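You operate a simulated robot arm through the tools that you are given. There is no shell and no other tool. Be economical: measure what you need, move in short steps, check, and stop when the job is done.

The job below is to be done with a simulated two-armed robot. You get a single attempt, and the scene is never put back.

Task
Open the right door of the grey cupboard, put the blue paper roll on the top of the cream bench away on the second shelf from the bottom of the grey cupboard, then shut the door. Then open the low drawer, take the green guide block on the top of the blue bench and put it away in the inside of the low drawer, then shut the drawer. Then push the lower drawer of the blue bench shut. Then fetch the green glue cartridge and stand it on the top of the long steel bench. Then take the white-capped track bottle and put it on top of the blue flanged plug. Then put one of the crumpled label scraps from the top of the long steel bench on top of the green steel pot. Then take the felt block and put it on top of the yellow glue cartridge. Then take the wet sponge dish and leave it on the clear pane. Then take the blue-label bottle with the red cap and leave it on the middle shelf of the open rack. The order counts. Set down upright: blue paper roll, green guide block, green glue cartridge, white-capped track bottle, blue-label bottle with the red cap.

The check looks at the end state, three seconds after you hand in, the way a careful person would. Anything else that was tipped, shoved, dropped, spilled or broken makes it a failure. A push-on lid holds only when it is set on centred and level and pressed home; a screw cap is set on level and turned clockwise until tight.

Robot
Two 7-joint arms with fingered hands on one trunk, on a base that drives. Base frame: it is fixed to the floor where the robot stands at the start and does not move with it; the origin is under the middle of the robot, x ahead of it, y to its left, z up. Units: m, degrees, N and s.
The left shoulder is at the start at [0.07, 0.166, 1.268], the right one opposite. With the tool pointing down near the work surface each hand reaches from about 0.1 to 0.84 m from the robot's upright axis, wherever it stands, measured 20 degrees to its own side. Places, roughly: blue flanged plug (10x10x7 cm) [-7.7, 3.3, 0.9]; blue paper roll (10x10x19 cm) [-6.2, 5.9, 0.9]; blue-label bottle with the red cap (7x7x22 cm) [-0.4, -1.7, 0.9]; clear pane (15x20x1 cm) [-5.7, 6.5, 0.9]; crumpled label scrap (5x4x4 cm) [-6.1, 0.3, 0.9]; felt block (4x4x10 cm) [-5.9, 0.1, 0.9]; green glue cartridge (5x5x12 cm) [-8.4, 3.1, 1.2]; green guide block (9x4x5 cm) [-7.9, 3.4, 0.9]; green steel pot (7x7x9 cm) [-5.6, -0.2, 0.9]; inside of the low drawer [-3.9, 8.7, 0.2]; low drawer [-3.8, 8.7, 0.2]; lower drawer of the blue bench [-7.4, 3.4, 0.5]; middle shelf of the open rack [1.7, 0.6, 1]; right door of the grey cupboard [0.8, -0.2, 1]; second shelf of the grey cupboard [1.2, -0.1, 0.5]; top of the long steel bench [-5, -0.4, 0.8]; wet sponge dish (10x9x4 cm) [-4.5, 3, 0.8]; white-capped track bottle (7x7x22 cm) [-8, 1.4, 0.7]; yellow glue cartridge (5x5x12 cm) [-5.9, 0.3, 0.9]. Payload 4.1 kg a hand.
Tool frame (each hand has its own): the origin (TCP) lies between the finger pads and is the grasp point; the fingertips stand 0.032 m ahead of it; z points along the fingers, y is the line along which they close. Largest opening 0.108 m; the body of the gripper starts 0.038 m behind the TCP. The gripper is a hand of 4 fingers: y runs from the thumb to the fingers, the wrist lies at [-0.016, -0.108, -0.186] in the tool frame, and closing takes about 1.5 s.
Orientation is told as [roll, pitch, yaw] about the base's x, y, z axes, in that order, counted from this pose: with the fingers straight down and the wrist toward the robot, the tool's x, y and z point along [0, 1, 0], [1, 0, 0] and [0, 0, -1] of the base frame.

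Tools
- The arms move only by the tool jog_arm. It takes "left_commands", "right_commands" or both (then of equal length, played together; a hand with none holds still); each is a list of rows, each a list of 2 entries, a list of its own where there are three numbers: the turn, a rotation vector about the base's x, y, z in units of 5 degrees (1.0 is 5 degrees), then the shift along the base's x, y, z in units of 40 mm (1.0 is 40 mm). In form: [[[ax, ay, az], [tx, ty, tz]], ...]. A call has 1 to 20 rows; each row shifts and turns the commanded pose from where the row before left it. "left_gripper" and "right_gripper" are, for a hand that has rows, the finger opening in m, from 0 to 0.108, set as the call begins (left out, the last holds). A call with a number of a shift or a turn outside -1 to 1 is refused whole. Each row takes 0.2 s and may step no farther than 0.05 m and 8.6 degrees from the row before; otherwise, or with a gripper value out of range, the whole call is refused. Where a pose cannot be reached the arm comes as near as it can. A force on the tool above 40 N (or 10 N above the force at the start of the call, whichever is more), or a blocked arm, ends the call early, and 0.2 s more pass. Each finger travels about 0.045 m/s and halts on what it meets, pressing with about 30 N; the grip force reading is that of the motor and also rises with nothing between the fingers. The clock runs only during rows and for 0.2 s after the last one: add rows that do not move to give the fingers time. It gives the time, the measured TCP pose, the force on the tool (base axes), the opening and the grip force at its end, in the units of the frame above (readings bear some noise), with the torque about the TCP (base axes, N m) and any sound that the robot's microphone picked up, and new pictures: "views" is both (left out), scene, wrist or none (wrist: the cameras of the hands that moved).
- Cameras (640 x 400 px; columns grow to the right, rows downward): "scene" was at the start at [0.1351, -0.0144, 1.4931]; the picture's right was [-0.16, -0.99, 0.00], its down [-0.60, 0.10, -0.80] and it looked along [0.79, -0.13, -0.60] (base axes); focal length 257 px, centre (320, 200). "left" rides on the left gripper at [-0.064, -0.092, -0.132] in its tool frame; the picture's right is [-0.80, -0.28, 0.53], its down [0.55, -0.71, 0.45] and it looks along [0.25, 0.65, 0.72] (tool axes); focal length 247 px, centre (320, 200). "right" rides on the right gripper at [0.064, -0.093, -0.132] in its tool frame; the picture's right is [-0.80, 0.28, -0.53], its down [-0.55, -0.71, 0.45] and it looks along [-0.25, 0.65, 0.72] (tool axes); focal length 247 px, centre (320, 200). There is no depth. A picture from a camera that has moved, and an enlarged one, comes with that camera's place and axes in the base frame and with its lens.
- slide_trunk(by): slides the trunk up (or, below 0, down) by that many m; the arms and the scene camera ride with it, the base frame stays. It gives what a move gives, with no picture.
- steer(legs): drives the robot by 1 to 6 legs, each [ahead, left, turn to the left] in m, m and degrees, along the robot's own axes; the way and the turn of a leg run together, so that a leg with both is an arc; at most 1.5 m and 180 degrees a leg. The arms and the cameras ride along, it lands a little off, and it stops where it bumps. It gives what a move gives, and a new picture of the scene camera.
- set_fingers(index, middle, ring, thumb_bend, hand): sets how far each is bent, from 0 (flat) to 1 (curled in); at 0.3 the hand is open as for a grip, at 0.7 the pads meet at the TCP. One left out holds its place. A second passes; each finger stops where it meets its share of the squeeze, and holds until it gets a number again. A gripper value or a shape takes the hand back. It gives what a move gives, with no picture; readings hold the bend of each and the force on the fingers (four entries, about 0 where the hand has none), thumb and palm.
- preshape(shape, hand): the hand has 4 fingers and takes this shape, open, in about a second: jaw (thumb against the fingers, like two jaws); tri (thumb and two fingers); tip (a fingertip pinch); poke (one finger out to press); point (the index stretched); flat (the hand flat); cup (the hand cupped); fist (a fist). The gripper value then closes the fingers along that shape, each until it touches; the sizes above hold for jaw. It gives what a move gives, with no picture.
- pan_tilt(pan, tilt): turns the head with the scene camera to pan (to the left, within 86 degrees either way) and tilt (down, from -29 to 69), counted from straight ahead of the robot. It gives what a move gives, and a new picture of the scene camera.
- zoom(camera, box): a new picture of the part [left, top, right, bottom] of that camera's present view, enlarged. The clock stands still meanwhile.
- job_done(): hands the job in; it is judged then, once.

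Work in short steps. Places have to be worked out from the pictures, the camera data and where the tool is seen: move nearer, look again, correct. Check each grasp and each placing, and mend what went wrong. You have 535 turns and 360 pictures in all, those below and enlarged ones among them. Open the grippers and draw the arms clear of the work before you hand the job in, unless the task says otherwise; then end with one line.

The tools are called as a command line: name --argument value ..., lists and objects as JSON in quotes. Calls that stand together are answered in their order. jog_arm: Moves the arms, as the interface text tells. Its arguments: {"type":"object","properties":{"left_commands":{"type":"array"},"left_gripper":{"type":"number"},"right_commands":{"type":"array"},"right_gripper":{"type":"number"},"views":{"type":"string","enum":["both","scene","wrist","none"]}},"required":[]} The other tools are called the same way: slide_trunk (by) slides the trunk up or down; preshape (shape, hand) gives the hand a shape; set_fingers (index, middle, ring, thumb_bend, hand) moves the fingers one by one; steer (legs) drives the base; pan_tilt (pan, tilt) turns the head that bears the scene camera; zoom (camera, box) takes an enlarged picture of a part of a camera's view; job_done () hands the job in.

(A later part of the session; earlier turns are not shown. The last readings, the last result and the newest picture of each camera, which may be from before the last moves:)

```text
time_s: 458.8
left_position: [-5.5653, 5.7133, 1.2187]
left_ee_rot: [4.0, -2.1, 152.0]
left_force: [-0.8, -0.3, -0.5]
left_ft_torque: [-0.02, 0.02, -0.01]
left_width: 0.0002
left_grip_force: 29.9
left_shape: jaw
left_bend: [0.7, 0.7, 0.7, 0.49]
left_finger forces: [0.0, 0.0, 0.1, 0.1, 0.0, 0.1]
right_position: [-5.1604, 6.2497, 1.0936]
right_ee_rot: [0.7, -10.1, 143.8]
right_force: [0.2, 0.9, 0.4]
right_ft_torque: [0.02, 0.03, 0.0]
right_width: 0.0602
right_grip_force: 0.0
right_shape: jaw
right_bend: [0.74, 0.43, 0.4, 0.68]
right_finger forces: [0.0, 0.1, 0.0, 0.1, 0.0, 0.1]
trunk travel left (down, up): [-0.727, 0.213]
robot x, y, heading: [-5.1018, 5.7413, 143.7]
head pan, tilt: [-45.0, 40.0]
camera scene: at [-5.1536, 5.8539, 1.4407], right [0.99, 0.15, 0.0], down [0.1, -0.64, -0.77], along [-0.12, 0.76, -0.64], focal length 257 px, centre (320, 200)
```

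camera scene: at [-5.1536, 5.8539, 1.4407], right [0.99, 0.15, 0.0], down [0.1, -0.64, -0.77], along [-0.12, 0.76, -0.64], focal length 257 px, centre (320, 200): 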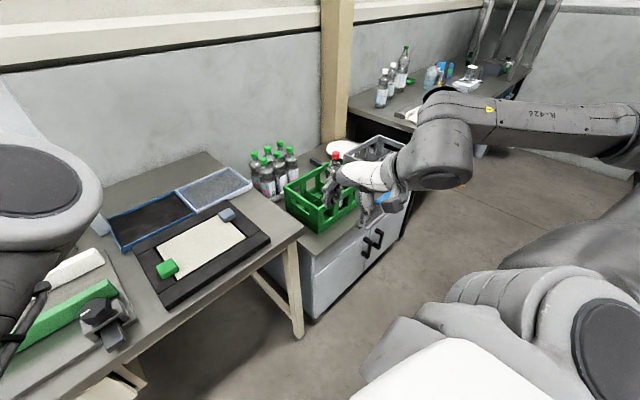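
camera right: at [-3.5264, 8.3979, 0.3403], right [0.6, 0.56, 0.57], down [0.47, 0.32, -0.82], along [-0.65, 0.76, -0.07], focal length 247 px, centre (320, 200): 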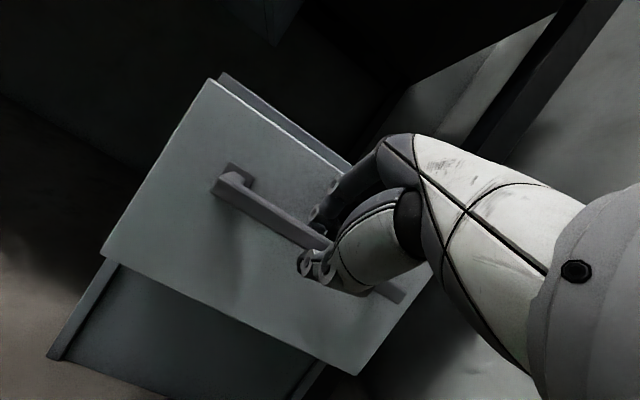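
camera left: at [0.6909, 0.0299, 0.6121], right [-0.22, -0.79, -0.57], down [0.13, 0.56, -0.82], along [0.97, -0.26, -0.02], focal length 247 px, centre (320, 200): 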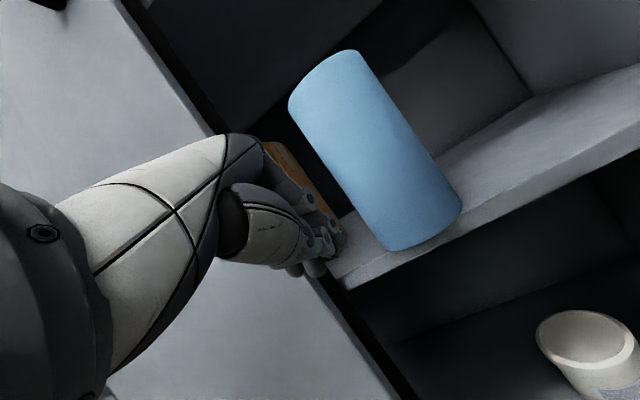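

Back by the cream bench. I drive toward the blue bench, staying out in the aisle, then look at it.

steer --legs '[[-0.2, 1.4, 0], [-0.2, 1.4, 0], [0, 0, 6]]'

pan_tilt --pan 10 --tilt 28

```text
time_s: 473.1
left_position: [-6.9192, 3.1788, 1.2206]
left_ee_rot: [3.9, -2.1, 157.1]
left_force: [-0.3, -0.2, 0.0]
left_ft_torque: [0.01, 0.0, 0.03]
left_width: 0.0001
left_grip_force: 29.8
left_shape: jaw
left_bend: [0.7, 0.7, 0.7, 0.49]
left_finger forces: [0.1, 0.0, 0.0, 0.1, 0.0, 0.0]
right_position: [-6.5656, 3.7493, 1.0937]
right_ee_rot: [0.6, -10.2, 148.9]
right_force: [-0.4, 0.0, 0.8]
right_ft_torque: [0.01, 0.02, -0.03]
right_width: 0.0599
right_grip_force: 0.1
right_shape: jaw
right_bend: [0.74, 0.43, 0.4, 0.68]
right_finger forces: [0.0, 0.0, 0.1, 0.1, 0.0, 0.1]
trunk travel left (down, up): [-0.727, 0.213]
robot x, y, heading: [-6.4614, 3.2523, 148.5]
head pan, tilt: [-45.0, 40.0]
camera scene: at [-6.5235, 3.3562, 1.4406], right [0.97, 0.24, 0.0], down [0.15, -0.62, -0.77], along [-0.18, 0.74, -0.64], focal length 257 px, centre (320, 200)
```

scene: 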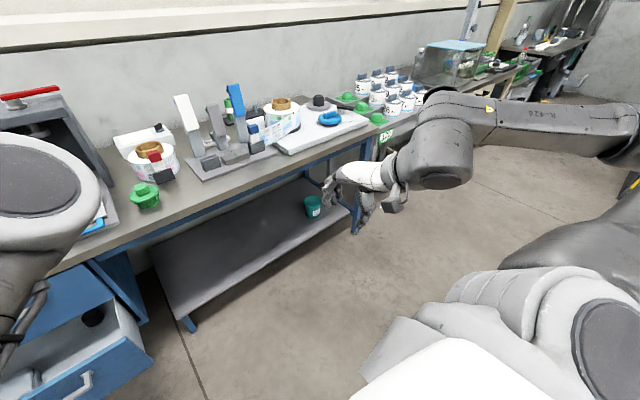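

```text
time_s: 474.3
left_position: [-6.9224, 3.1778, 1.2196]
left_ee_rot: [3.9, -2.1, 157.2]
left_force: [0.1, 0.6, -0.5]
left_ft_torque: [0.0, -0.02, -0.01]
left_width: 0.0002
left_grip_force: 30.1
left_shape: jaw
left_bend: [0.7, 0.7, 0.7, 0.49]
left_finger forces: [0.0, 0.0, 0.0, 0.0, 0.0, 0.0]
right_position: [-6.5663, 3.7492, 1.0936]
right_ee_rot: [0.6, -10.2, 148.8]
right_force: [-0.1, -0.8, 0.0]
right_ft_torque: [-0.02, -0.02, 0.01]
right_width: 0.06
right_grip_force: 0.1
right_shape: jaw
right_bend: [0.74, 0.43, 0.4, 0.68]
right_finger forces: [0.0, 0.0, 0.0, 0.0, 0.1, 0.0]
trunk travel left (down, up): [-0.727, 0.213]
robot x, y, heading: [-6.4622, 3.2498, 148.9]
head pan, tilt: [10.0, 28.0]
camera scene: at [-6.589, 3.3061, 1.4592], right [0.36, 0.93, 0.0], down [0.44, -0.17, -0.88], along [-0.82, 0.32, -0.47], focal length 257 px, centre (320, 200)
```

scene: 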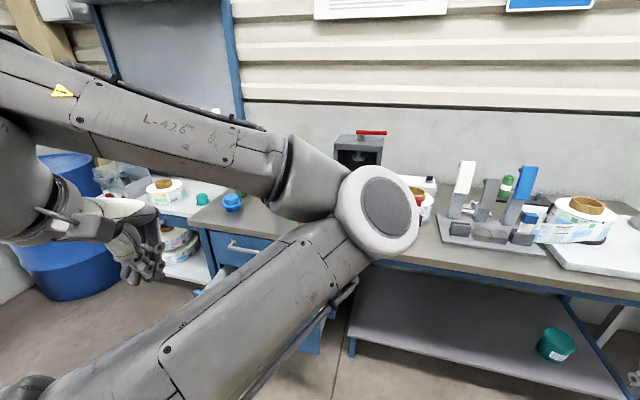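

The left arm hides the blocks. I move left along the bench, to a place left of its open drawer, and look again.

steer --legs '[[0.1, 0.83, 1]]'

pan_tilt --pan -20 --tilt 35

```text
time_s: 478.8
left_position: [-7.4383, 2.492, 1.2185]
left_ee_rot: [3.8, -2.1, 158.2]
left_force: [0.1, 0.3, -0.3]
left_ft_torque: [0.02, 0.0, -0.01]
left_width: 0.0001
left_grip_force: 30.1
left_shape: jaw
left_bend: [0.7, 0.7, 0.7, 0.49]
left_finger forces: [0.0, 0.0, 0.1, 0.0, 0.1, 0.0]
right_position: [-7.0927, 3.0679, 1.095]
right_ee_rot: [0.7, -10.2, 149.8]
right_force: [-0.3, 0.5, 0.2]
right_ft_torque: [-0.02, 0.05, 0.01]
right_width: 0.0599
right_grip_force: 0.1
right_shape: jaw
right_bend: [0.74, 0.43, 0.4, 0.68]
right_finger forces: [0.0, 0.0, 0.1, 0.0, 0.0, 0.1]
trunk travel left (down, up): [-0.727, 0.213]
robot x, y, heading: [-6.9772, 2.566, 150.0]
head pan, tilt: [10.0, 28.0]
camera scene: at [-7.1083, 2.6246, 1.4592], right [0.35, 0.94, 0.0], down [0.44, -0.16, -0.88], along [-0.83, 0.3, -0.47], focal length 257 px, centre (320, 200)
```

scene: 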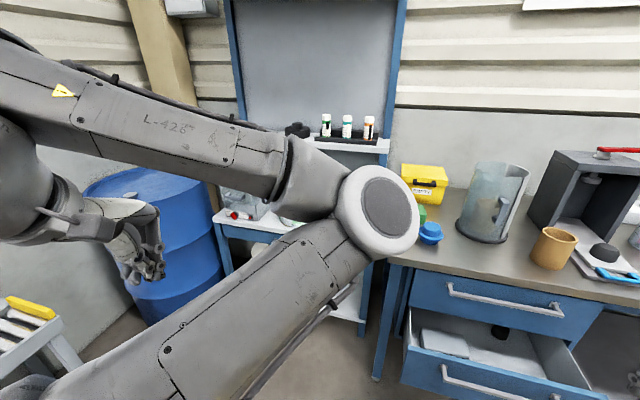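

```text
time_s: 479.8
left_position: [-7.4374, 2.4914, 1.2197]
left_ee_rot: [3.9, -2.1, 158.1]
left_force: [-0.5, -0.7, 0.2]
left_ft_torque: [0.0, -0.02, -0.02]
left_width: 0.0
left_grip_force: 30.1
left_shape: jaw
left_bend: [0.7, 0.7, 0.7, 0.49]
left_finger forces: [0.0, 0.1, 0.0, 0.0, 0.1, 0.0]
right_position: [-7.0935, 3.0686, 1.094]
right_ee_rot: [0.7, -10.3, 149.8]
right_force: [0.1, -0.8, 0.3]
right_ft_torque: [-0.02, -0.03, 0.0]
right_width: 0.0602
right_grip_force: 0.0
right_shape: jaw
right_bend: [0.74, 0.43, 0.4, 0.68]
right_finger forces: [0.1, 0.0, 0.0, 0.0, 0.0, 0.1]
trunk travel left (down, up): [-0.727, 0.213]
robot x, y, heading: [-6.983, 2.5671, 149.7]
head pan, tilt: [-20.0, 35.0]
camera scene: at [-7.0791, 2.6607, 1.4482], right [0.77, 0.64, 0.0], down [0.37, -0.44, -0.82], along [-0.53, 0.63, -0.57], focal length 257 px, centre (320, 200)
```

scene: 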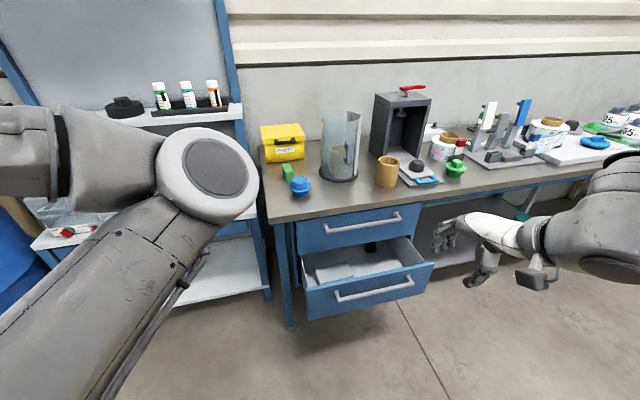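

Good view. I zoom on the green guide block and its neighbours.

zoom --camera "scene" --box '[240, 100, 480, 250]'

zoom --camera "scene" --box '[80, 50, 280, 180]'

```text
2.67 times, centred on (360, 175) of scene
camera zoom: at [-7.0791, 2.6607, 1.4482], right [0.77, 0.64, 0.0], down [0.37, -0.44, -0.82], along [-0.53, 0.63, -0.57], focal length 684 px, centre (213, 267)
```

zoom: 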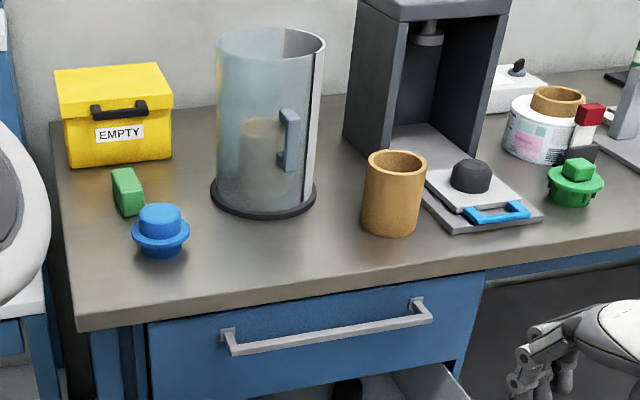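

```text
3.08 times, centred on (180, 115) of scene
camera zoom: at [-7.0791, 2.6607, 1.4482], right [0.77, 0.64, 0.0], down [0.37, -0.44, -0.82], along [-0.53, 0.63, -0.57], focal length 790 px, centre (751, 462)
```

zoom: 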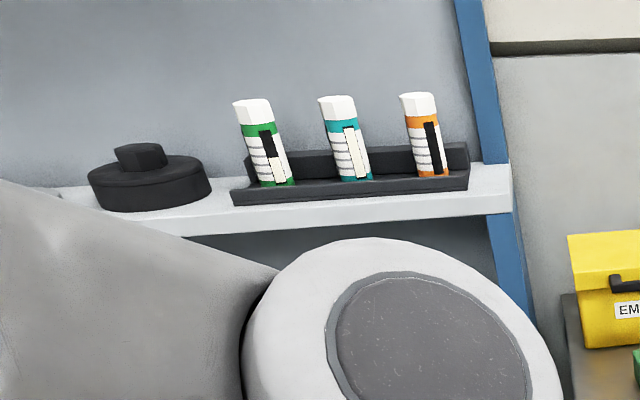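

I can now see the green cartridge (left of three in a rack on the blue shelf unit) and the guide block behind the blue plug. The left arm's folded elbow is in the way; I back up and try to unfold it into a better posture.

steer --legs '[[-0.3, 0, 0]]'

jog_arm --left_commands '[[[0, 0, 1], [-0.5, 0.29, 0]], [[0, 0, 1], [-0.5, 0.29, 0]], [[0, 0, 1], [-0.5, 0.29, 0]], [[0, 0, 1], [-0.5, 0.29, 0]], [[0, 0, 1], [-0.5, 0.29, 0]], [[0, 0, 1], [-0.5, 0.29, 0]], [[0, 0, 1], [-0.5, 0.29, 0]], [[0, 0, 1], [-0.5, 0.29, 0]], [[0, 0, 1], [-0.5, 0.29, 0]], [[0, 0, 1], [-0.5, 0.29, 0]], [[0, 0, 1], [-0.5, 0.29, 0]], [[0, 0, 1], [-0.5, 0.29, 0]], [[0, 0, 1], [-0.5, 0.29, 0]], [[0, 0, 1], [-0.5, 0.29, 0]], [[0, 0, 1], [-0.5, 0.29, 0]], [[0, 0, 1], [-0.5, 0.29, 0]]]' --views "scene"

```text
time_s: 481.8
left_position: [-7.1921, 2.345, 1.2184]
left_ee_rot: [3.8, -1.9, 157.7]
left_force: [-0.4, 0.0, -0.3]
left_ft_torque: [0.0, -0.03, 0.0]
left_width: 0.0002
left_grip_force: 30.3
left_shape: jaw
left_bend: [0.7, 0.7, 0.7, 0.49]
left_finger forces: [0.0, 0.0, 0.0, 0.0, 0.1, 0.0]
right_position: [-6.8417, 2.9188, 1.0934]
right_ee_rot: [0.5, -10.0, 149.6]
right_force: [-1.1, 0.4, -0.6]
right_ft_torque: [-0.01, -0.03, 0.0]
right_width: 0.0603
right_grip_force: 0.0
right_shape: jaw
right_bend: [0.74, 0.43, 0.4, 0.68]
right_finger forces: [0.0, 0.1, 0.0, 0.1, 0.0, 0.1]
trunk travel left (down, up): [-0.727, 0.213]
robot x, y, heading: [-6.7267, 2.4198, 149.4]
head pan, tilt: [-20.0, 35.0]
camera scene: at [-6.8381, 2.5147, 1.4481], right [0.77, 0.64, 0.0], down [0.37, -0.44, -0.82], along [-0.52, 0.63, -0.58], focal length 257 px, centre (320, 200)
```

scene: 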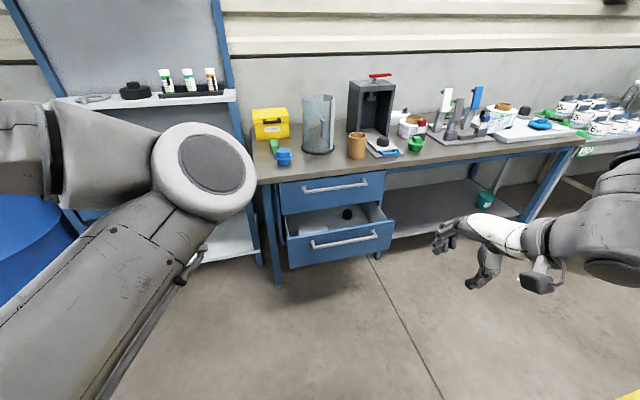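

```text
time_s: 485.2
left_position: [-7.5055, 2.5276, 1.2216]
left_ee_rot: [4.1, -2.3, -122.2]
left_force: [0.3, 0.4, -0.5]
left_ft_torque: [0.0, -0.01, -0.02]
left_width: 0.0
left_grip_force: 29.8
left_shape: jaw
left_bend: [0.7, 0.7, 0.7, 0.49]
left_finger forces: [0.1, 0.0, 0.1, 0.0, 0.0, 0.0]
right_position: [-6.8366, 2.9165, 1.096]
right_ee_rot: [0.7, -10.3, 149.6]
right_force: [0.4, -0.1, 0.4]
right_ft_torque: [-0.01, -0.01, 0.02]
right_width: 0.0599
right_grip_force: 0.1
right_shape: jaw
right_bend: [0.74, 0.43, 0.4, 0.69]
right_finger forces: [0.1, 0.0, 0.1, 0.1, 0.0, 0.1]
trunk travel left (down, up): [-0.727, 0.213]
robot x, y, heading: [-6.7245, 2.4181, 149.4]
head pan, tilt: [-20.0, 35.0]
camera scene: at [-6.836, 2.5146, 1.4482], right [0.77, 0.64, 0.0], down [0.37, -0.44, -0.82], along [-0.52, 0.63, -0.58], focal length 257 px, centre (320, 200)
```

scene: 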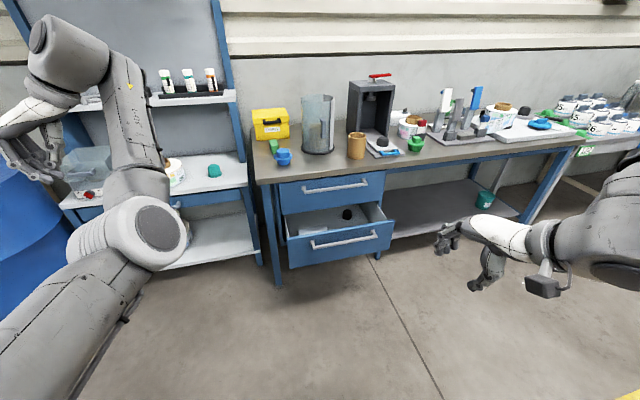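

The arm frees up when the hand goes left. I draw the left hand back and out to the left side.

jog_arm --left_commands '[[[0, 0, 0], [0.54, -0.84, 0]], [[0, 0, 0], [0.54, -0.84, 0]], [[0, 0, 0], [0.54, -0.84, 0]], [[0, 0, 0], [0.54, -0.84, 0]], [[0, 0, 0], [0.54, -0.84, 0]], [[0, 0, 0], [0.54, -0.84, 0]], [[0, 0, 0], [0.54, -0.84, 0]], [[0, 0, 0], [0.54, -0.84, 0]], [[0, 0, 0], [0.54, -0.84, 0]], [[0, 0, 0], [0.54, -0.84, 0]], [[0, 0, 0], [0.54, -0.84, 0]], [[0, 0, 0], [0.54, -0.84, 0]]]' --views "scene"

pan_tilt --pan 40 --tilt 45

```text
time_s: 487.8
left_position: [-7.2443, 2.1186, 1.2191]
left_ee_rot: [3.9, -2.3, -122.2]
left_force: [0.7, -0.9, 0.7]
left_ft_torque: [-0.02, 0.02, 0.0]
left_width: 0.0
left_grip_force: 29.7
left_shape: jaw
left_bend: [0.7, 0.7, 0.7, 0.49]
left_finger forces: [0.0, 0.0, 0.0, 0.0, 0.1, 0.0]
right_position: [-6.8362, 2.9142, 1.0972]
right_ee_rot: [0.5, -10.5, 149.5]
right_force: [-1.0, -0.1, -0.1]
right_ft_torque: [0.01, 0.03, 0.02]
right_width: 0.0601
right_grip_force: 0.0
right_shape: jaw
right_bend: [0.74, 0.43, 0.4, 0.69]
right_finger forces: [0.0, 0.0, 0.0, 0.0, 0.2, 0.1]
trunk travel left (down, up): [-0.727, 0.213]
robot x, y, heading: [-6.7265, 2.4151, 149.6]
head pan, tilt: [-20.0, 35.0]
camera scene: at [-6.8344, 2.5126, 1.4485], right [0.77, 0.64, 0.0], down [0.37, -0.44, -0.82], along [-0.52, 0.63, -0.58], focal length 257 px, centre (320, 200)
```

scene: 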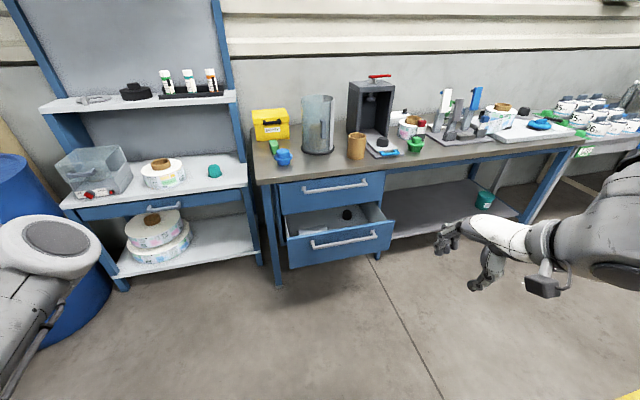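

```text
time_s: 489.1
left_position: [-7.2463, 2.1223, 1.221]
left_ee_rot: [3.7, -2.3, -122.1]
left_force: [1.0, -0.5, -0.4]
left_ft_torque: [-0.01, -0.02, 0.03]
left_width: 0.0
left_grip_force: 30.3
left_shape: jaw
left_bend: [0.7, 0.7, 0.7, 0.49]
left_finger forces: [0.0, 0.0, 0.0, 0.0, 0.0, 0.0]
right_position: [-6.8368, 2.9165, 1.0961]
right_ee_rot: [0.7, -10.4, 149.5]
right_force: [-0.4, 0.1, -0.8]
right_ft_torque: [0.02, 0.0, 0.0]
right_width: 0.06
right_grip_force: 0.1
right_shape: jaw
right_bend: [0.74, 0.43, 0.4, 0.69]
right_finger forces: [0.0, 0.0, 0.0, 0.1, 0.1, 0.0]
trunk travel left (down, up): [-0.727, 0.213]
robot x, y, heading: [-6.7262, 2.4163, 149.7]
head pan, tilt: [40.0, 45.0]
camera scene: at [-6.8593, 2.433, 1.4336], right [-0.17, 0.99, 0.0], down [0.7, 0.12, -0.7], along [-0.69, -0.12, -0.71], focal length 257 px, centre (320, 200)
```

scene: 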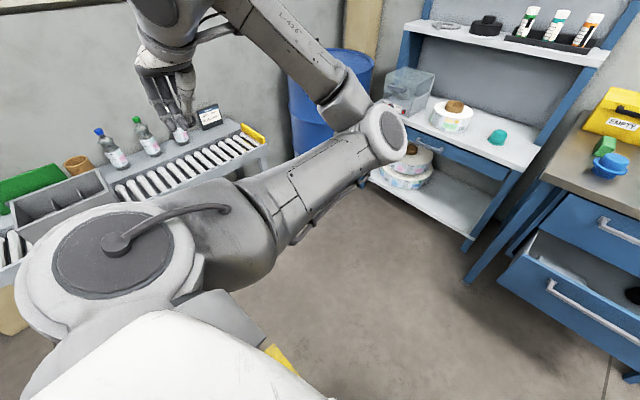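

The left arm is out of the view now. I swing the left hand a bit further back so its elbow keeps clear of the shelf unit.

jog_arm --left_commands '[[[0, 0, 0.5], [0.65, -0.74, 0]], [[0, 0, 0.5], [0.65, -0.74, 0]], [[0, 0, 0.5], [0.65, -0.74, 0]], [[0, 0, 0.5], [0.65, -0.74, 0]], [[0, 0, 0.5], [0.65, -0.74, 0]], [[0, 0, 0.5], [0.65, -0.74, 0]], [[0, 0, 0.5], [0.65, -0.74, 0]], [[0, 0, 0.5], [0.65, -0.74, 0]]]' --views "scene"

```text
time_s: 490.9
left_position: [-7.0344, 1.8843, 1.22]
left_ee_rot: [3.9, -2.1, -102.1]
left_force: [0.5, -0.2, -0.4]
left_ft_torque: [0.02, 0.0, 0.0]
left_width: 0.0001
left_grip_force: 30.1
left_shape: jaw
left_bend: [0.7, 0.7, 0.7, 0.49]
left_finger forces: [0.0, 0.0, 0.0, 0.0, 0.0, 0.0]
right_position: [-6.8348, 2.9143, 1.0974]
right_ee_rot: [0.4, -10.5, 149.7]
right_force: [-0.2, -0.1, -0.4]
right_ft_torque: [0.02, 0.06, -0.05]
right_width: 0.0599
right_grip_force: 0.1
right_shape: jaw
right_bend: [0.74, 0.43, 0.4, 0.69]
right_finger forces: [0.1, 0.0, 0.0, 0.0, 0.0, 0.0]
trunk travel left (down, up): [-0.727, 0.213]
robot x, y, heading: [-6.7282, 2.4177, 149.8]
head pan, tilt: [40.0, 45.0]
camera scene: at [-6.8573, 2.4301, 1.4337], right [-0.17, 0.99, 0.0], down [0.7, 0.12, -0.7], along [-0.69, -0.12, -0.71], focal length 257 px, centre (320, 200)
```

scene: 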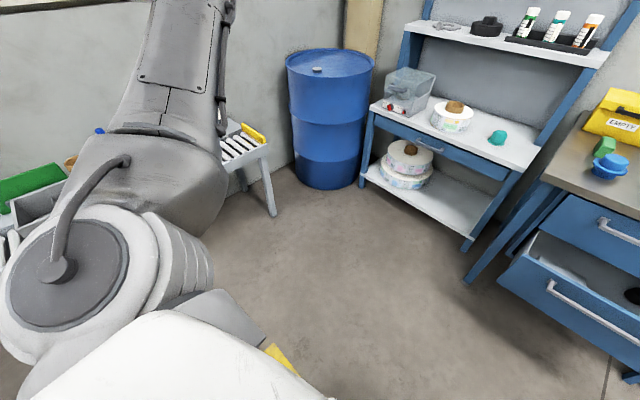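

The left arm is now tucked in a good posture. I drive up to the bench, left of the open drawer.

steer --legs '[[0.74, 0, 0]]'

pan_tilt --pan -20 --tilt 45

```text
time_s: 492.4
left_position: [-7.0422, 1.9492, 1.2178]
left_ee_rot: [3.4, -1.8, -101.8]
left_force: [0.1, -0.3, -0.3]
left_ft_torque: [0.0, -0.02, 0.03]
left_width: 0.0002
left_grip_force: 30.1
left_shape: jaw
left_bend: [0.7, 0.7, 0.7, 0.49]
left_finger forces: [0.1, 0.1, 0.0, 0.1, 0.1, 0.0]
right_position: [-6.8488, 2.9797, 1.1005]
right_ee_rot: [0.5, -11.2, 149.9]
right_force: [-0.6, 0.1, -0.5]
right_ft_torque: [0.04, -0.04, 0.02]
right_width: 0.0601
right_grip_force: 0.2
right_shape: jaw
right_bend: [0.74, 0.43, 0.4, 0.69]
right_finger forces: [0.0, 0.0, 0.0, 0.0, 0.0, 0.0]
trunk travel left (down, up): [-0.727, 0.213]
robot x, y, heading: [-6.7432, 2.4952, 149.8]
head pan, tilt: [40.0, 45.0]
stopped in leg 1: the robot was blocked; the commanded pose is now the measured one
camera scene: at [-6.8747, 2.4924, 1.434], right [-0.17, 0.99, 0.01], down [0.7, 0.13, -0.7], along [-0.69, -0.12, -0.71], focal length 257 px, centre (320, 200)
```

scene: 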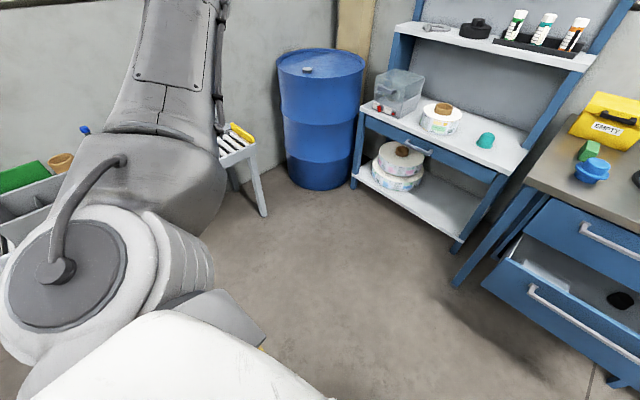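

```text
time_s: 493.7
left_position: [-7.0455, 1.9606, 1.2225]
left_ee_rot: [3.6, -2.3, -101.9]
left_force: [-0.2, 0.4, -0.3]
left_ft_torque: [-0.02, 0.01, -0.03]
left_width: 0.0
left_grip_force: 30.0
left_shape: jaw
left_bend: [0.7, 0.7, 0.7, 0.49]
left_finger forces: [0.1, 0.0, 0.0, 0.0, 0.0, 0.0]
right_position: [-6.8493, 2.9889, 1.0974]
right_ee_rot: [0.7, -10.8, 149.6]
right_force: [0.3, -0.6, -0.1]
right_ft_torque: [0.01, 0.05, 0.01]
right_width: 0.06
right_grip_force: 0.1
right_shape: jaw
right_bend: [0.74, 0.43, 0.4, 0.69]
right_finger forces: [0.0, 0.0, 0.0, 0.1, 0.1, 0.1]
trunk travel left (down, up): [-0.727, 0.213]
robot x, y, heading: [-6.7449, 2.492, 149.7]
head pan, tilt: [-20.0, 45.0]
camera scene: at [-6.85, 2.5866, 1.4334], right [0.77, 0.64, 0.0], down [0.46, -0.55, -0.7], along [-0.45, 0.54, -0.71], focal length 257 px, centre (320, 200)
```

scene: 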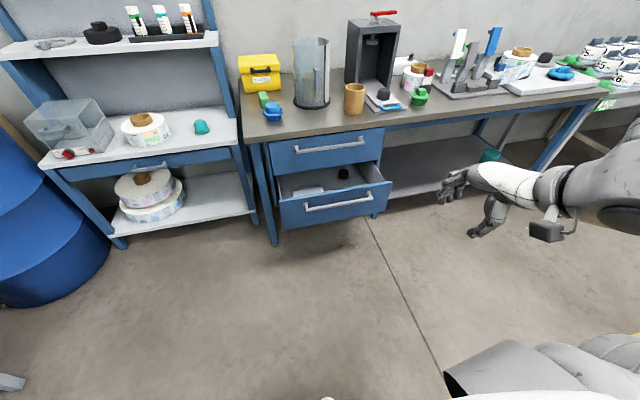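

The drive was blocked almost at once. I look left to see what touches.

pan_tilt --pan 75 --tilt 40

```text
time_s: 495.4
left_position: [-7.0445, 1.9577, 1.2202]
left_ee_rot: [3.5, -2.2, -101.7]
left_force: [0.4, -0.1, 0.4]
left_ft_torque: [-0.05, 0.01, -0.01]
left_width: 0.0
left_grip_force: 30.1
left_shape: jaw
left_bend: [0.7, 0.7, 0.7, 0.49]
left_finger forces: [0.1, 0.0, 0.0, 0.0, 0.0, 0.0]
right_position: [-6.8492, 2.9865, 1.0989]
right_ee_rot: [0.6, -11.0, 149.6]
right_force: [0.5, 0.1, 0.1]
right_ft_torque: [0.02, -0.03, -0.03]
right_width: 0.06
right_grip_force: 0.1
right_shape: jaw
right_bend: [0.74, 0.43, 0.4, 0.69]
right_finger forces: [0.0, 0.1, 0.1, 0.1, 0.0, 0.0]
trunk travel left (down, up): [-0.727, 0.213]
robot x, y, heading: [-6.7448, 2.4939, 149.9]
head pan, tilt: [75.0, 40.0]
camera scene: at [-6.8578, 2.4618, 1.441], right [-0.7, 0.71, -0.01], down [0.46, 0.45, -0.76], along [-0.54, -0.54, -0.64], focal length 257 px, centre (320, 200)
```

scene: 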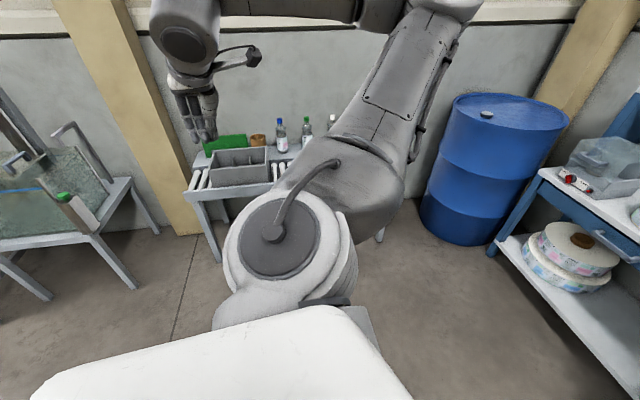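

Nothing is near the left arm. I look down at the floor ahead of the base.

pan_tilt --pan 10 --tilt 69

```text
time_s: 496.8
left_position: [-7.0449, 1.957, 1.22]
left_ee_rot: [3.5, -2.1, -101.9]
left_force: [-0.6, -0.1, 0.1]
left_ft_torque: [0.01, -0.02, -0.01]
left_width: 0.0
left_grip_force: 29.7
left_shape: jaw
left_bend: [0.7, 0.7, 0.7, 0.49]
left_finger forces: [0.1, 0.0, 0.0, 0.0, 0.0, 0.1]
right_position: [-6.8499, 2.9874, 1.0985]
right_ee_rot: [0.6, -10.8, 149.8]
right_force: [-0.3, 0.4, 0.3]
right_ft_torque: [-0.03, -0.01, -0.03]
right_width: 0.06
right_grip_force: 0.0
right_shape: jaw
right_bend: [0.74, 0.43, 0.4, 0.69]
right_finger forces: [0.1, 0.1, 0.1, 0.1, 0.0, 0.0]
trunk travel left (down, up): [-0.727, 0.213]
robot x, y, heading: [-6.7442, 2.4936, 149.8]
head pan, tilt: [10.0, 68.8]
camera scene: at [-6.8497, 2.5405, 1.4048], right [0.34, 0.94, 0.0], down [0.88, -0.32, -0.36], along [-0.34, 0.12, -0.93], focal length 257 px, centre (320, 200)
```

scene: 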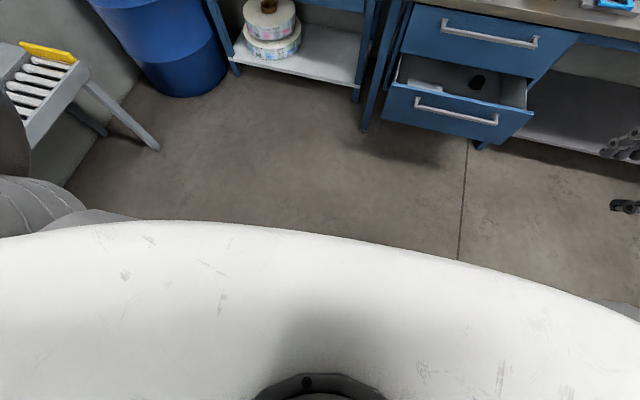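

The floor ahead is free. I retry with a short leg.

steer --legs '[[0.1, 0, 0]]'

```text
time_s: 497.9
left_position: [-7.122, 2.0014, 1.2191]
left_ee_rot: [3.2, -1.9, -101.7]
left_force: [1.3, 1.4, 0.4]
left_ft_torque: [-0.04, -0.02, -0.04]
left_width: 0.0
left_grip_force: 30.3
left_shape: jaw
left_bend: [0.7, 0.7, 0.7, 0.49]
left_finger forces: [0.0, 0.0, 0.0, 0.0, 0.0, 0.0]
right_position: [-6.9274, 3.0304, 1.1013]
right_ee_rot: [0.5, -11.3, 149.9]
right_force: [-0.1, -0.6, 0.4]
right_ft_torque: [0.02, 0.03, 0.05]
right_width: 0.0602
right_grip_force: 0.2
right_shape: jaw
right_bend: [0.74, 0.43, 0.4, 0.69]
right_finger forces: [0.0, 0.0, 0.1, 0.0, 0.1, 0.0]
trunk travel left (down, up): [-0.727, 0.213]
robot x, y, heading: [-6.8272, 2.5451, 150.0]
head pan, tilt: [10.0, 68.8]
camera scene: at [-6.9255, 2.5778, 1.4057], right [0.35, 0.94, 0.01], down [0.88, -0.32, -0.36], along [-0.34, 0.13, -0.93], focal length 257 px, centre (320, 200)
```

scene: 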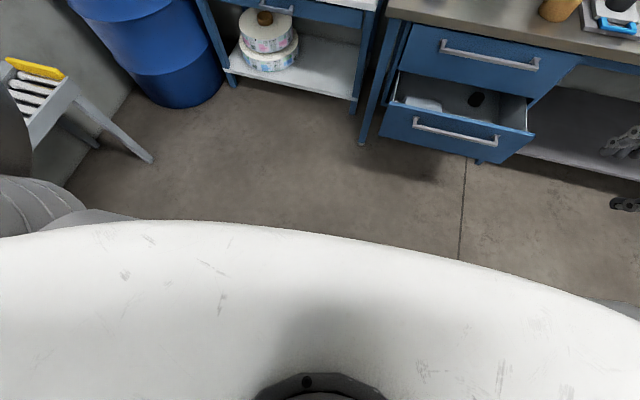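

It moved this time. I go on in short legs.

steer --legs '[[0.3, 0, 0]]'

```text
time_s: 499.3
left_position: [-7.1651, 2.0989, 1.2239]
left_ee_rot: [3.3, -2.5, -101.6]
left_force: [-0.4, 0.7, -0.9]
left_ft_torque: [-0.04, -0.01, -0.01]
left_width: 0.0003
left_grip_force: 29.8
left_shape: jaw
left_bend: [0.7, 0.7, 0.7, 0.49]
left_finger forces: [0.0, 0.0, 0.0, 0.0, 0.0, 0.0]
right_position: [-6.9728, 3.1259, 1.0933]
right_ee_rot: [1.1, -10.9, 149.9]
right_force: [-0.2, 0.1, 0.0]
right_ft_torque: [-0.05, -0.03, 0.01]
right_width: 0.0602
right_grip_force: 0.0
right_shape: jaw
right_bend: [0.74, 0.43, 0.4, 0.69]
right_finger forces: [0.1, 0.0, 0.1, 0.1, 0.1, 0.0]
trunk travel left (down, up): [-0.727, 0.213]
robot x, y, heading: [-6.8736, 2.6246, 149.8]
head pan, tilt: [10.0, 68.8]
stopped in leg 1: the robot was blocked; the commanded pose is now the measured one
camera scene: at [-6.9727, 2.6725, 1.4043], right [0.34, 0.94, 0.0], down [0.88, -0.32, -0.36], along [-0.34, 0.12, -0.93], focal length 257 px, centre (320, 200)
```

scene: 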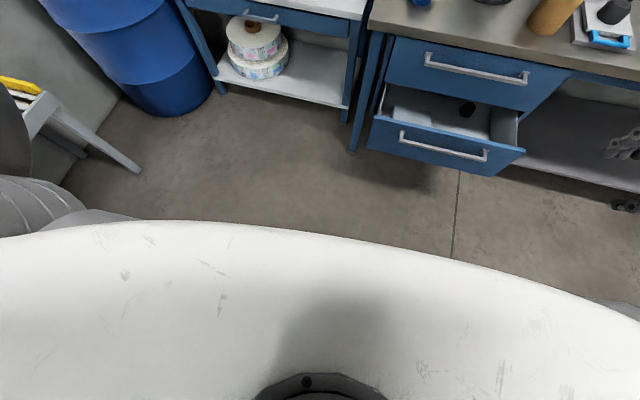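

Blocked again. I look further left and back.

pan_tilt --pan 86 --tilt 15

pan_tilt --pan -75 --tilt 45

```text
time_s: 500.8
left_position: [-7.1632, 2.0952, 1.2246]
left_ee_rot: [3.3, -2.4, -101.8]
left_force: [0.8, 0.6, 0.1]
left_ft_torque: [0.01, 0.03, 0.03]
left_width: 0.0001
left_grip_force: 30.1
left_shape: jaw
left_bend: [0.7, 0.7, 0.7, 0.49]
left_finger forces: [0.0, 0.0, 0.1, 0.0, 0.0, 0.0]
right_position: [-6.9685, 3.124, 1.0964]
right_ee_rot: [1.2, -11.1, 149.6]
right_force: [-0.4, 0.1, 0.7]
right_ft_torque: [0.0, 0.0, -0.04]
right_width: 0.0599
right_grip_force: 0.0
right_shape: jaw
right_bend: [0.74, 0.43, 0.4, 0.69]
right_finger forces: [0.1, 0.1, 0.0, 0.1, 0.0, 0.0]
trunk travel left (down, up): [-0.727, 0.213]
robot x, y, heading: [-6.8699, 2.6263, 149.8]
head pan, tilt: [85.9, 15.0]
camera scene: at [-6.9684, 2.5739, 1.4802], right [-0.83, 0.56, 0.0], down [0.15, 0.21, -0.97], along [-0.54, -0.8, -0.26], focal length 257 px, centre (320, 200)
```

scene: 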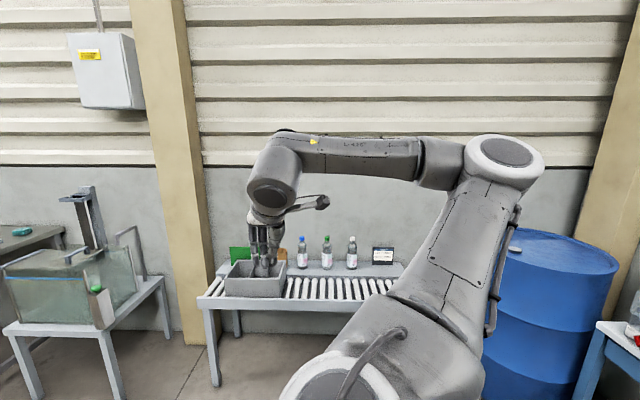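

```text
time_s: 503.2
left_position: [-7.1635, 2.0973, 1.2241]
left_ee_rot: [3.1, -2.5, -101.7]
left_force: [-0.3, -0.6, 0.1]
left_ft_torque: [0.04, 0.04, -0.03]
left_width: 0.0
left_grip_force: 30.0
left_shape: jaw
left_bend: [0.7, 0.7, 0.7, 0.49]
left_finger forces: [0.0, 0.0, 0.0, 0.1, 0.1, 0.0]
right_position: [-6.9666, 3.1243, 1.0953]
right_ee_rot: [1.2, -11.2, 149.7]
right_force: [-0.3, 0.4, 0.2]
right_ft_torque: [0.03, 0.0, -0.02]
right_width: 0.0601
right_grip_force: 0.1
right_shape: jaw
right_bend: [0.74, 0.43, 0.4, 0.69]
right_finger forces: [0.1, 0.0, 0.0, 0.0, 0.0, 0.0]
trunk travel left (down, up): [-0.727, 0.213]
robot x, y, heading: [-6.8726, 2.627, 149.7]
head pan, tilt: [-75.0, 45.0]
camera scene: at [-6.8953, 2.7301, 1.4335], right [0.96, -0.26, 0.0], down [-0.19, -0.68, -0.71], along [0.19, 0.68, -0.71], focal length 257 px, centre (320, 200)
```

scene: 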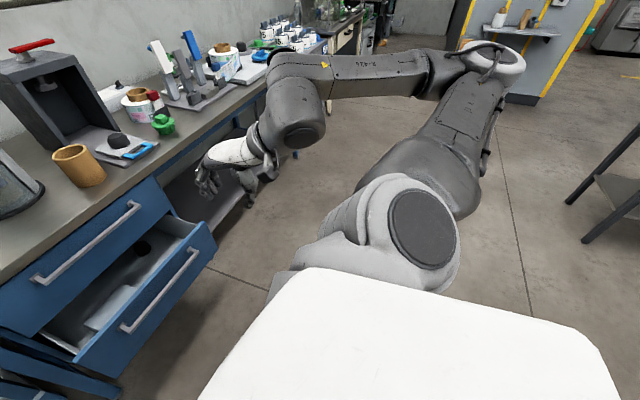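

I check through the left wrist camera what might be touching on that side.

zoom --camera "left" --box '[0, 0, 640, 400]'

pan_tilt --pan 60 --tilt 69

```text
1.00 times, centred on (320, 200) of left (not enlarged: the box is as wide or as high as the picture)
camera zoom: at [-7.2137, 2.208, 1.348], right [-0.7, 0.41, -0.59], down [0.7, 0.56, -0.45], along [0.14, -0.72, -0.67], focal length 247 px, centre (320, 200)
```

zoom: 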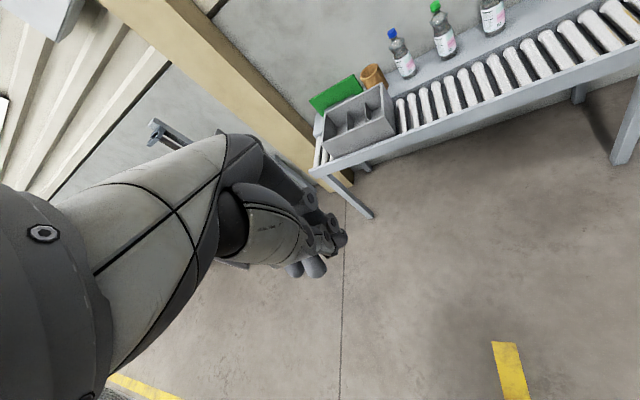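

```text
time_s: 505.4
left_position: [-7.1636, 2.0971, 1.2241]
left_ee_rot: [3.3, -2.6, -101.7]
left_force: [-0.3, 0.8, 0.4]
left_ft_torque: [0.0, -0.01, 0.01]
left_width: 0.0
left_grip_force: 29.9
left_shape: jaw
left_bend: [0.7, 0.7, 0.7, 0.49]
left_finger forces: [0.1, 0.0, 0.0, 0.1, 0.0, 0.1]
right_position: [-6.9684, 3.1233, 1.0966]
right_ee_rot: [1.1, -11.2, 149.6]
right_force: [0.2, -0.2, -0.5]
right_ft_torque: [0.01, 0.02, 0.0]
right_width: 0.0599
right_grip_force: 0.1
right_shape: jaw
right_bend: [0.74, 0.43, 0.4, 0.69]
right_finger forces: [0.0, 0.0, 0.1, 0.0, 0.0, 0.0]
trunk travel left (down, up): [-0.727, 0.213]
robot x, y, heading: [-6.868, 2.6289, 149.6]
head pan, tilt: [60.0, 68.8]
camera scene: at [-6.9652, 2.624, 1.4046], right [-0.5, 0.87, 0.0], down [0.81, 0.46, -0.36], along [-0.31, -0.18, -0.93], focal length 257 px, centre (320, 200)
```

scene: 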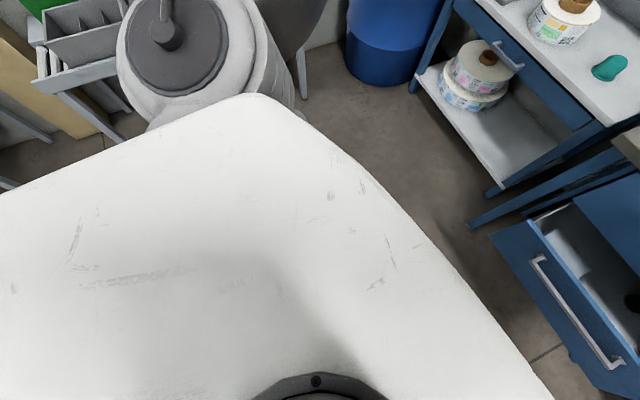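

Nothing seems in contact. I try another short 10 cm leg.

steer --legs '[[0.1, 0, 0]]'

```text
time_s: 506.6
left_position: [-7.2496, 2.1476, 1.2238]
left_ee_rot: [3.2, -2.4, -101.7]
left_force: [-0.2, -0.5, -0.6]
left_ft_torque: [0.0, 0.01, 0.01]
left_width: 0.0
left_grip_force: 29.9
left_shape: jaw
left_bend: [0.7, 0.7, 0.7, 0.49]
left_finger forces: [0.0, 0.0, 0.1, 0.0, 0.0, 0.0]
right_position: [-7.0549, 3.1763, 1.0946]
right_ee_rot: [1.1, -11.1, 149.7]
right_force: [0.6, 0.2, -0.1]
right_ft_torque: [0.0, 0.0, -0.02]
right_width: 0.0601
right_grip_force: 0.1
right_shape: jaw
right_bend: [0.74, 0.43, 0.4, 0.69]
right_finger forces: [0.0, 0.0, 0.0, 0.1, 0.1, 0.0]
trunk travel left (down, up): [-0.727, 0.213]
robot x, y, heading: [-6.959, 2.6761, 149.6]
head pan, tilt: [60.0, 68.8]
camera scene: at [-7.0516, 2.6752, 1.4045], right [-0.5, 0.87, 0.0], down [0.81, 0.46, -0.36], along [-0.31, -0.18, -0.93], focal length 257 px, centre (320, 200)
```

scene: 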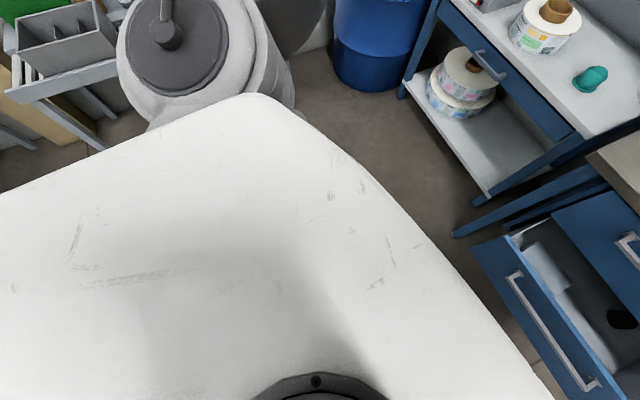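

Short legs work. I continue in 10 cm steps, edging left to stay clear of the drawer.

steer --legs '[[0.1, 0.05, 0], [0.1, 0.05, 0], [0.1, 0.05, 0], [0.1, 0.04, 0]]'

pan_tilt --pan -10 --tilt 40

```text
time_s: 510.1
left_position: [-7.6849, 2.1821, 1.2247]
left_ee_rot: [3.2, -2.5, -101.4]
left_force: [0.8, 0.0, -0.3]
left_ft_torque: [-0.02, -0.06, 0.0]
left_width: 0.0002
left_grip_force: 29.9
left_shape: jaw
left_bend: [0.7, 0.7, 0.7, 0.49]
left_finger forces: [0.0, 0.0, 0.0, 0.0, 0.1, 0.0]
right_position: [-7.4971, 3.2115, 1.0958]
right_ee_rot: [1.1, -11.0, 149.9]
right_force: [0.7, 0.0, -0.9]
right_ft_torque: [-0.02, 0.0, 0.01]
right_width: 0.0598
right_grip_force: 0.0
right_shape: jaw
right_bend: [0.74, 0.43, 0.4, 0.69]
right_finger forces: [0.1, 0.0, 0.0, 0.1, 0.0, 0.0]
trunk travel left (down, up): [-0.727, 0.213]
robot x, y, heading: [-7.3951, 2.7151, 150.2]
head pan, tilt: [60.0, 68.8]
camera scene: at [-7.4902, 2.7103, 1.4045], right [-0.5, 0.87, 0.0], down [0.81, 0.47, -0.36], along [-0.31, -0.18, -0.93], focal length 257 px, centre (320, 200)
```

scene: 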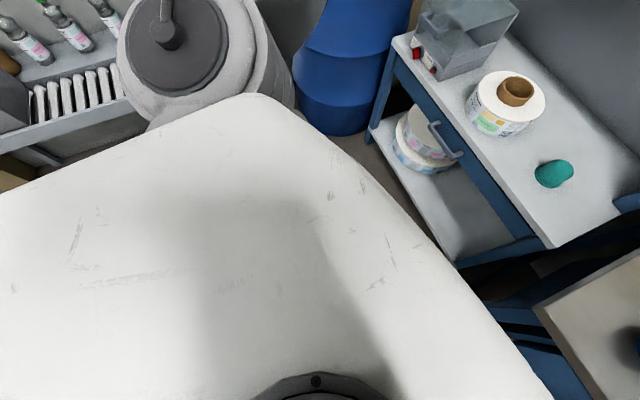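

```text
time_s: 511.6
left_position: [-7.6865, 2.1831, 1.2233]
left_ee_rot: [3.1, -2.5, -101.4]
left_force: [0.1, 0.1, 0.0]
left_ft_torque: [-0.04, 0.0, 0.0]
left_width: 0.0
left_grip_force: 30.5
left_shape: jaw
left_bend: [0.7, 0.7, 0.7, 0.49]
left_finger forces: [0.1, 0.0, 0.0, 0.0, 0.1, 0.1]
right_position: [-7.4959, 3.2109, 1.0949]
right_ee_rot: [1.0, -11.1, 149.8]
right_force: [-0.9, -0.6, -0.6]
right_ft_torque: [-0.04, -0.04, 0.0]
right_width: 0.06
right_grip_force: 0.1
right_shape: jaw
right_bend: [0.74, 0.43, 0.4, 0.69]
right_finger forces: [0.0, 0.0, 0.1, 0.0, 0.0, 0.1]
trunk travel left (down, up): [-0.727, 0.213]
robot x, y, heading: [-7.3942, 2.7115, 149.9]
head pan, tilt: [-10.0, 40.0]
camera scene: at [-7.5064, 2.7928, 1.4407], right [0.64, 0.77, 0.0], down [0.49, -0.41, -0.77], along [-0.59, 0.49, -0.64], focal length 257 px, centre (320, 200)
```

scene: 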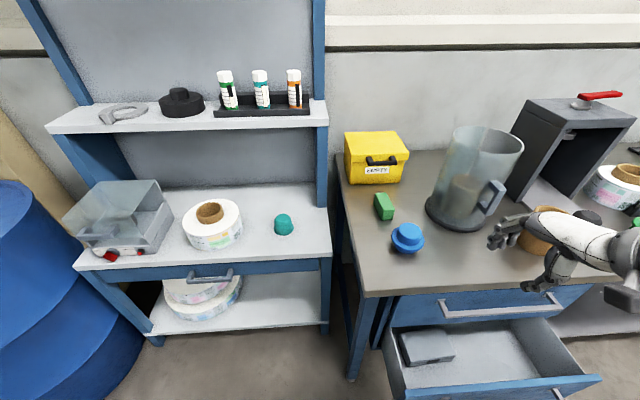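

Clear view now. I zoom on the block for its orientation.

zoom --camera "scene" --box '[340, 160, 460, 260]'

```text
4.00 times, centred on (400, 210) of scene
camera zoom: at [-7.5064, 2.7928, 1.4407], right [0.64, 0.77, 0.0], down [0.49, -0.41, -0.77], along [-0.59, 0.49, -0.64], focal length 1027 px, centre (0, 160)
```

zoom: 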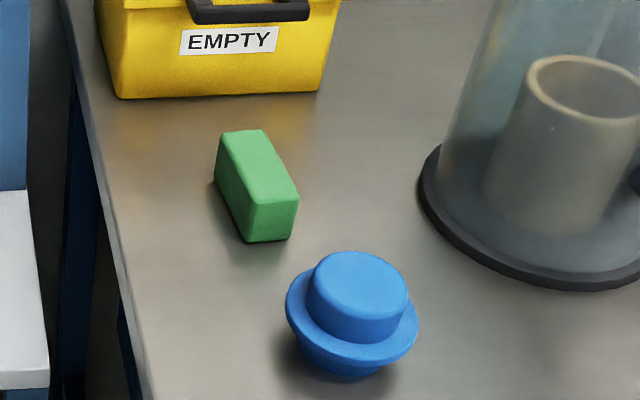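

Block centre [-7.855, 3.348], top z 0.915, long side along the bench depth. I bring the right hand over it, turned to grip across its 4 cm width.

jog_arm --right_commands '[[[-0.37, -0.63, 0], [0, 0, 0.4]], [[-0.37, -0.63, 0], [0, 0, 0.4]], [[-0.37, -0.63, 0], [0, 0, 0]], [[0, 0, -1], [-0.5, 0.19, 0]], [[0, 0, -1], [-0.5, 0.19, 0]], [[0, 0, -1], [-0.5, 0.19, 0]], [[0, 0, -1], [-0.5, 0.19, 0]], [[0, 0, -1], [-0.5, 0.19, 0]], [[0, 0, -1], [-0.5, 0.19, 0]], [[0, 0, -1], [-0.5, 0.19, 0]], [[0, 0, -1], [-0.5, 0.19, 0]], [[0, 0, -1], [-0.5, 0.19, 0]], [[0, 0, -1], [-0.5, 0.19, 0]], [[0, 0, -1], [-0.5, 0.19, 0]], [[0, 0, -1], [-0.5, 0.19, 0]], [[0, 0, -1], [-0.5, 0.19, 0]], [[0, 0, -1], [-0.5, 0.19, 0]], [[0, 0, -1], [-0.5, 0.19, 0]], [[0, 0, -1], [-0.5, 0.19, 0]], [[0, 0, -1], [-0.5, 0.19, 0]]]' --right_gripper 0.08 --views "both"

```text
time_s: 515.8
left_position: [-7.6846, 2.1829, 1.224]
left_ee_rot: [3.1, -2.6, -101.3]
left_force: [0.9, -0.3, -0.3]
left_ft_torque: [0.02, 0.0, -0.01]
left_width: 0.0002
left_grip_force: 29.7
left_shape: jaw
left_bend: [0.7, 0.7, 0.7, 0.49]
left_finger forces: [0.0, 0.0, 0.0, 0.0, 0.0, 0.0]
right_position: [-7.7171, 3.3565, 1.1565]
right_ee_rot: [1.3, -0.1, 64.9]
right_force: [0.0, -0.2, 0.1]
right_ft_torque: [-0.01, -0.02, 0.0]
right_width: 0.0799
right_grip_force: 0.0
right_shape: jaw
right_bend: [0.26, 0.36, 0.34, 0.58]
right_finger forces: [0.1, 0.0, 0.1, 0.1, 0.0, 0.0]
right hand out of reach, approached as far as the arm can: row 16, 17, 18, 19, 20
trunk travel left (down, up): [-0.727, 0.213]
robot x, y, heading: [-7.4002, 2.7136, 150.0]
head pan, tilt: [-10.0, 40.0]
camera scene: at [-7.5064, 2.7929, 1.4407], right [0.64, 0.77, 0.0], down [0.49, -0.41, -0.77], along [-0.59, 0.49, -0.64], focal length 257 px, centre (320, 200)
camera right: at [-7.8122, 3.3002, 1.2889], right [0.85, -0.09, 0.52], down [0.19, -0.87, -0.46], along [0.49, 0.49, -0.72], focal length 247 px, centre (320, 200)
```

scene: 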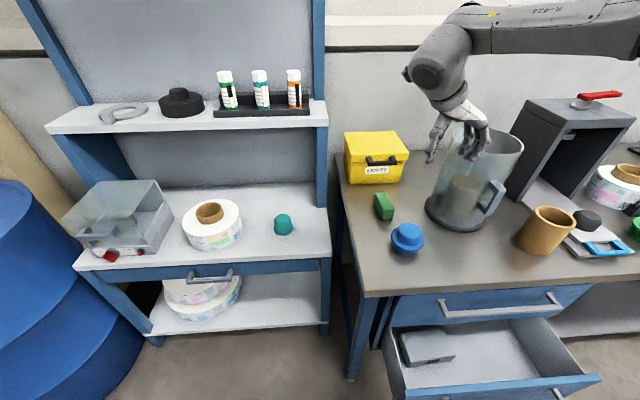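
right: 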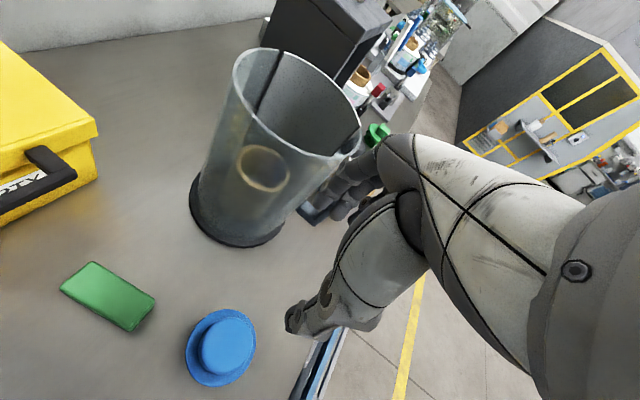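

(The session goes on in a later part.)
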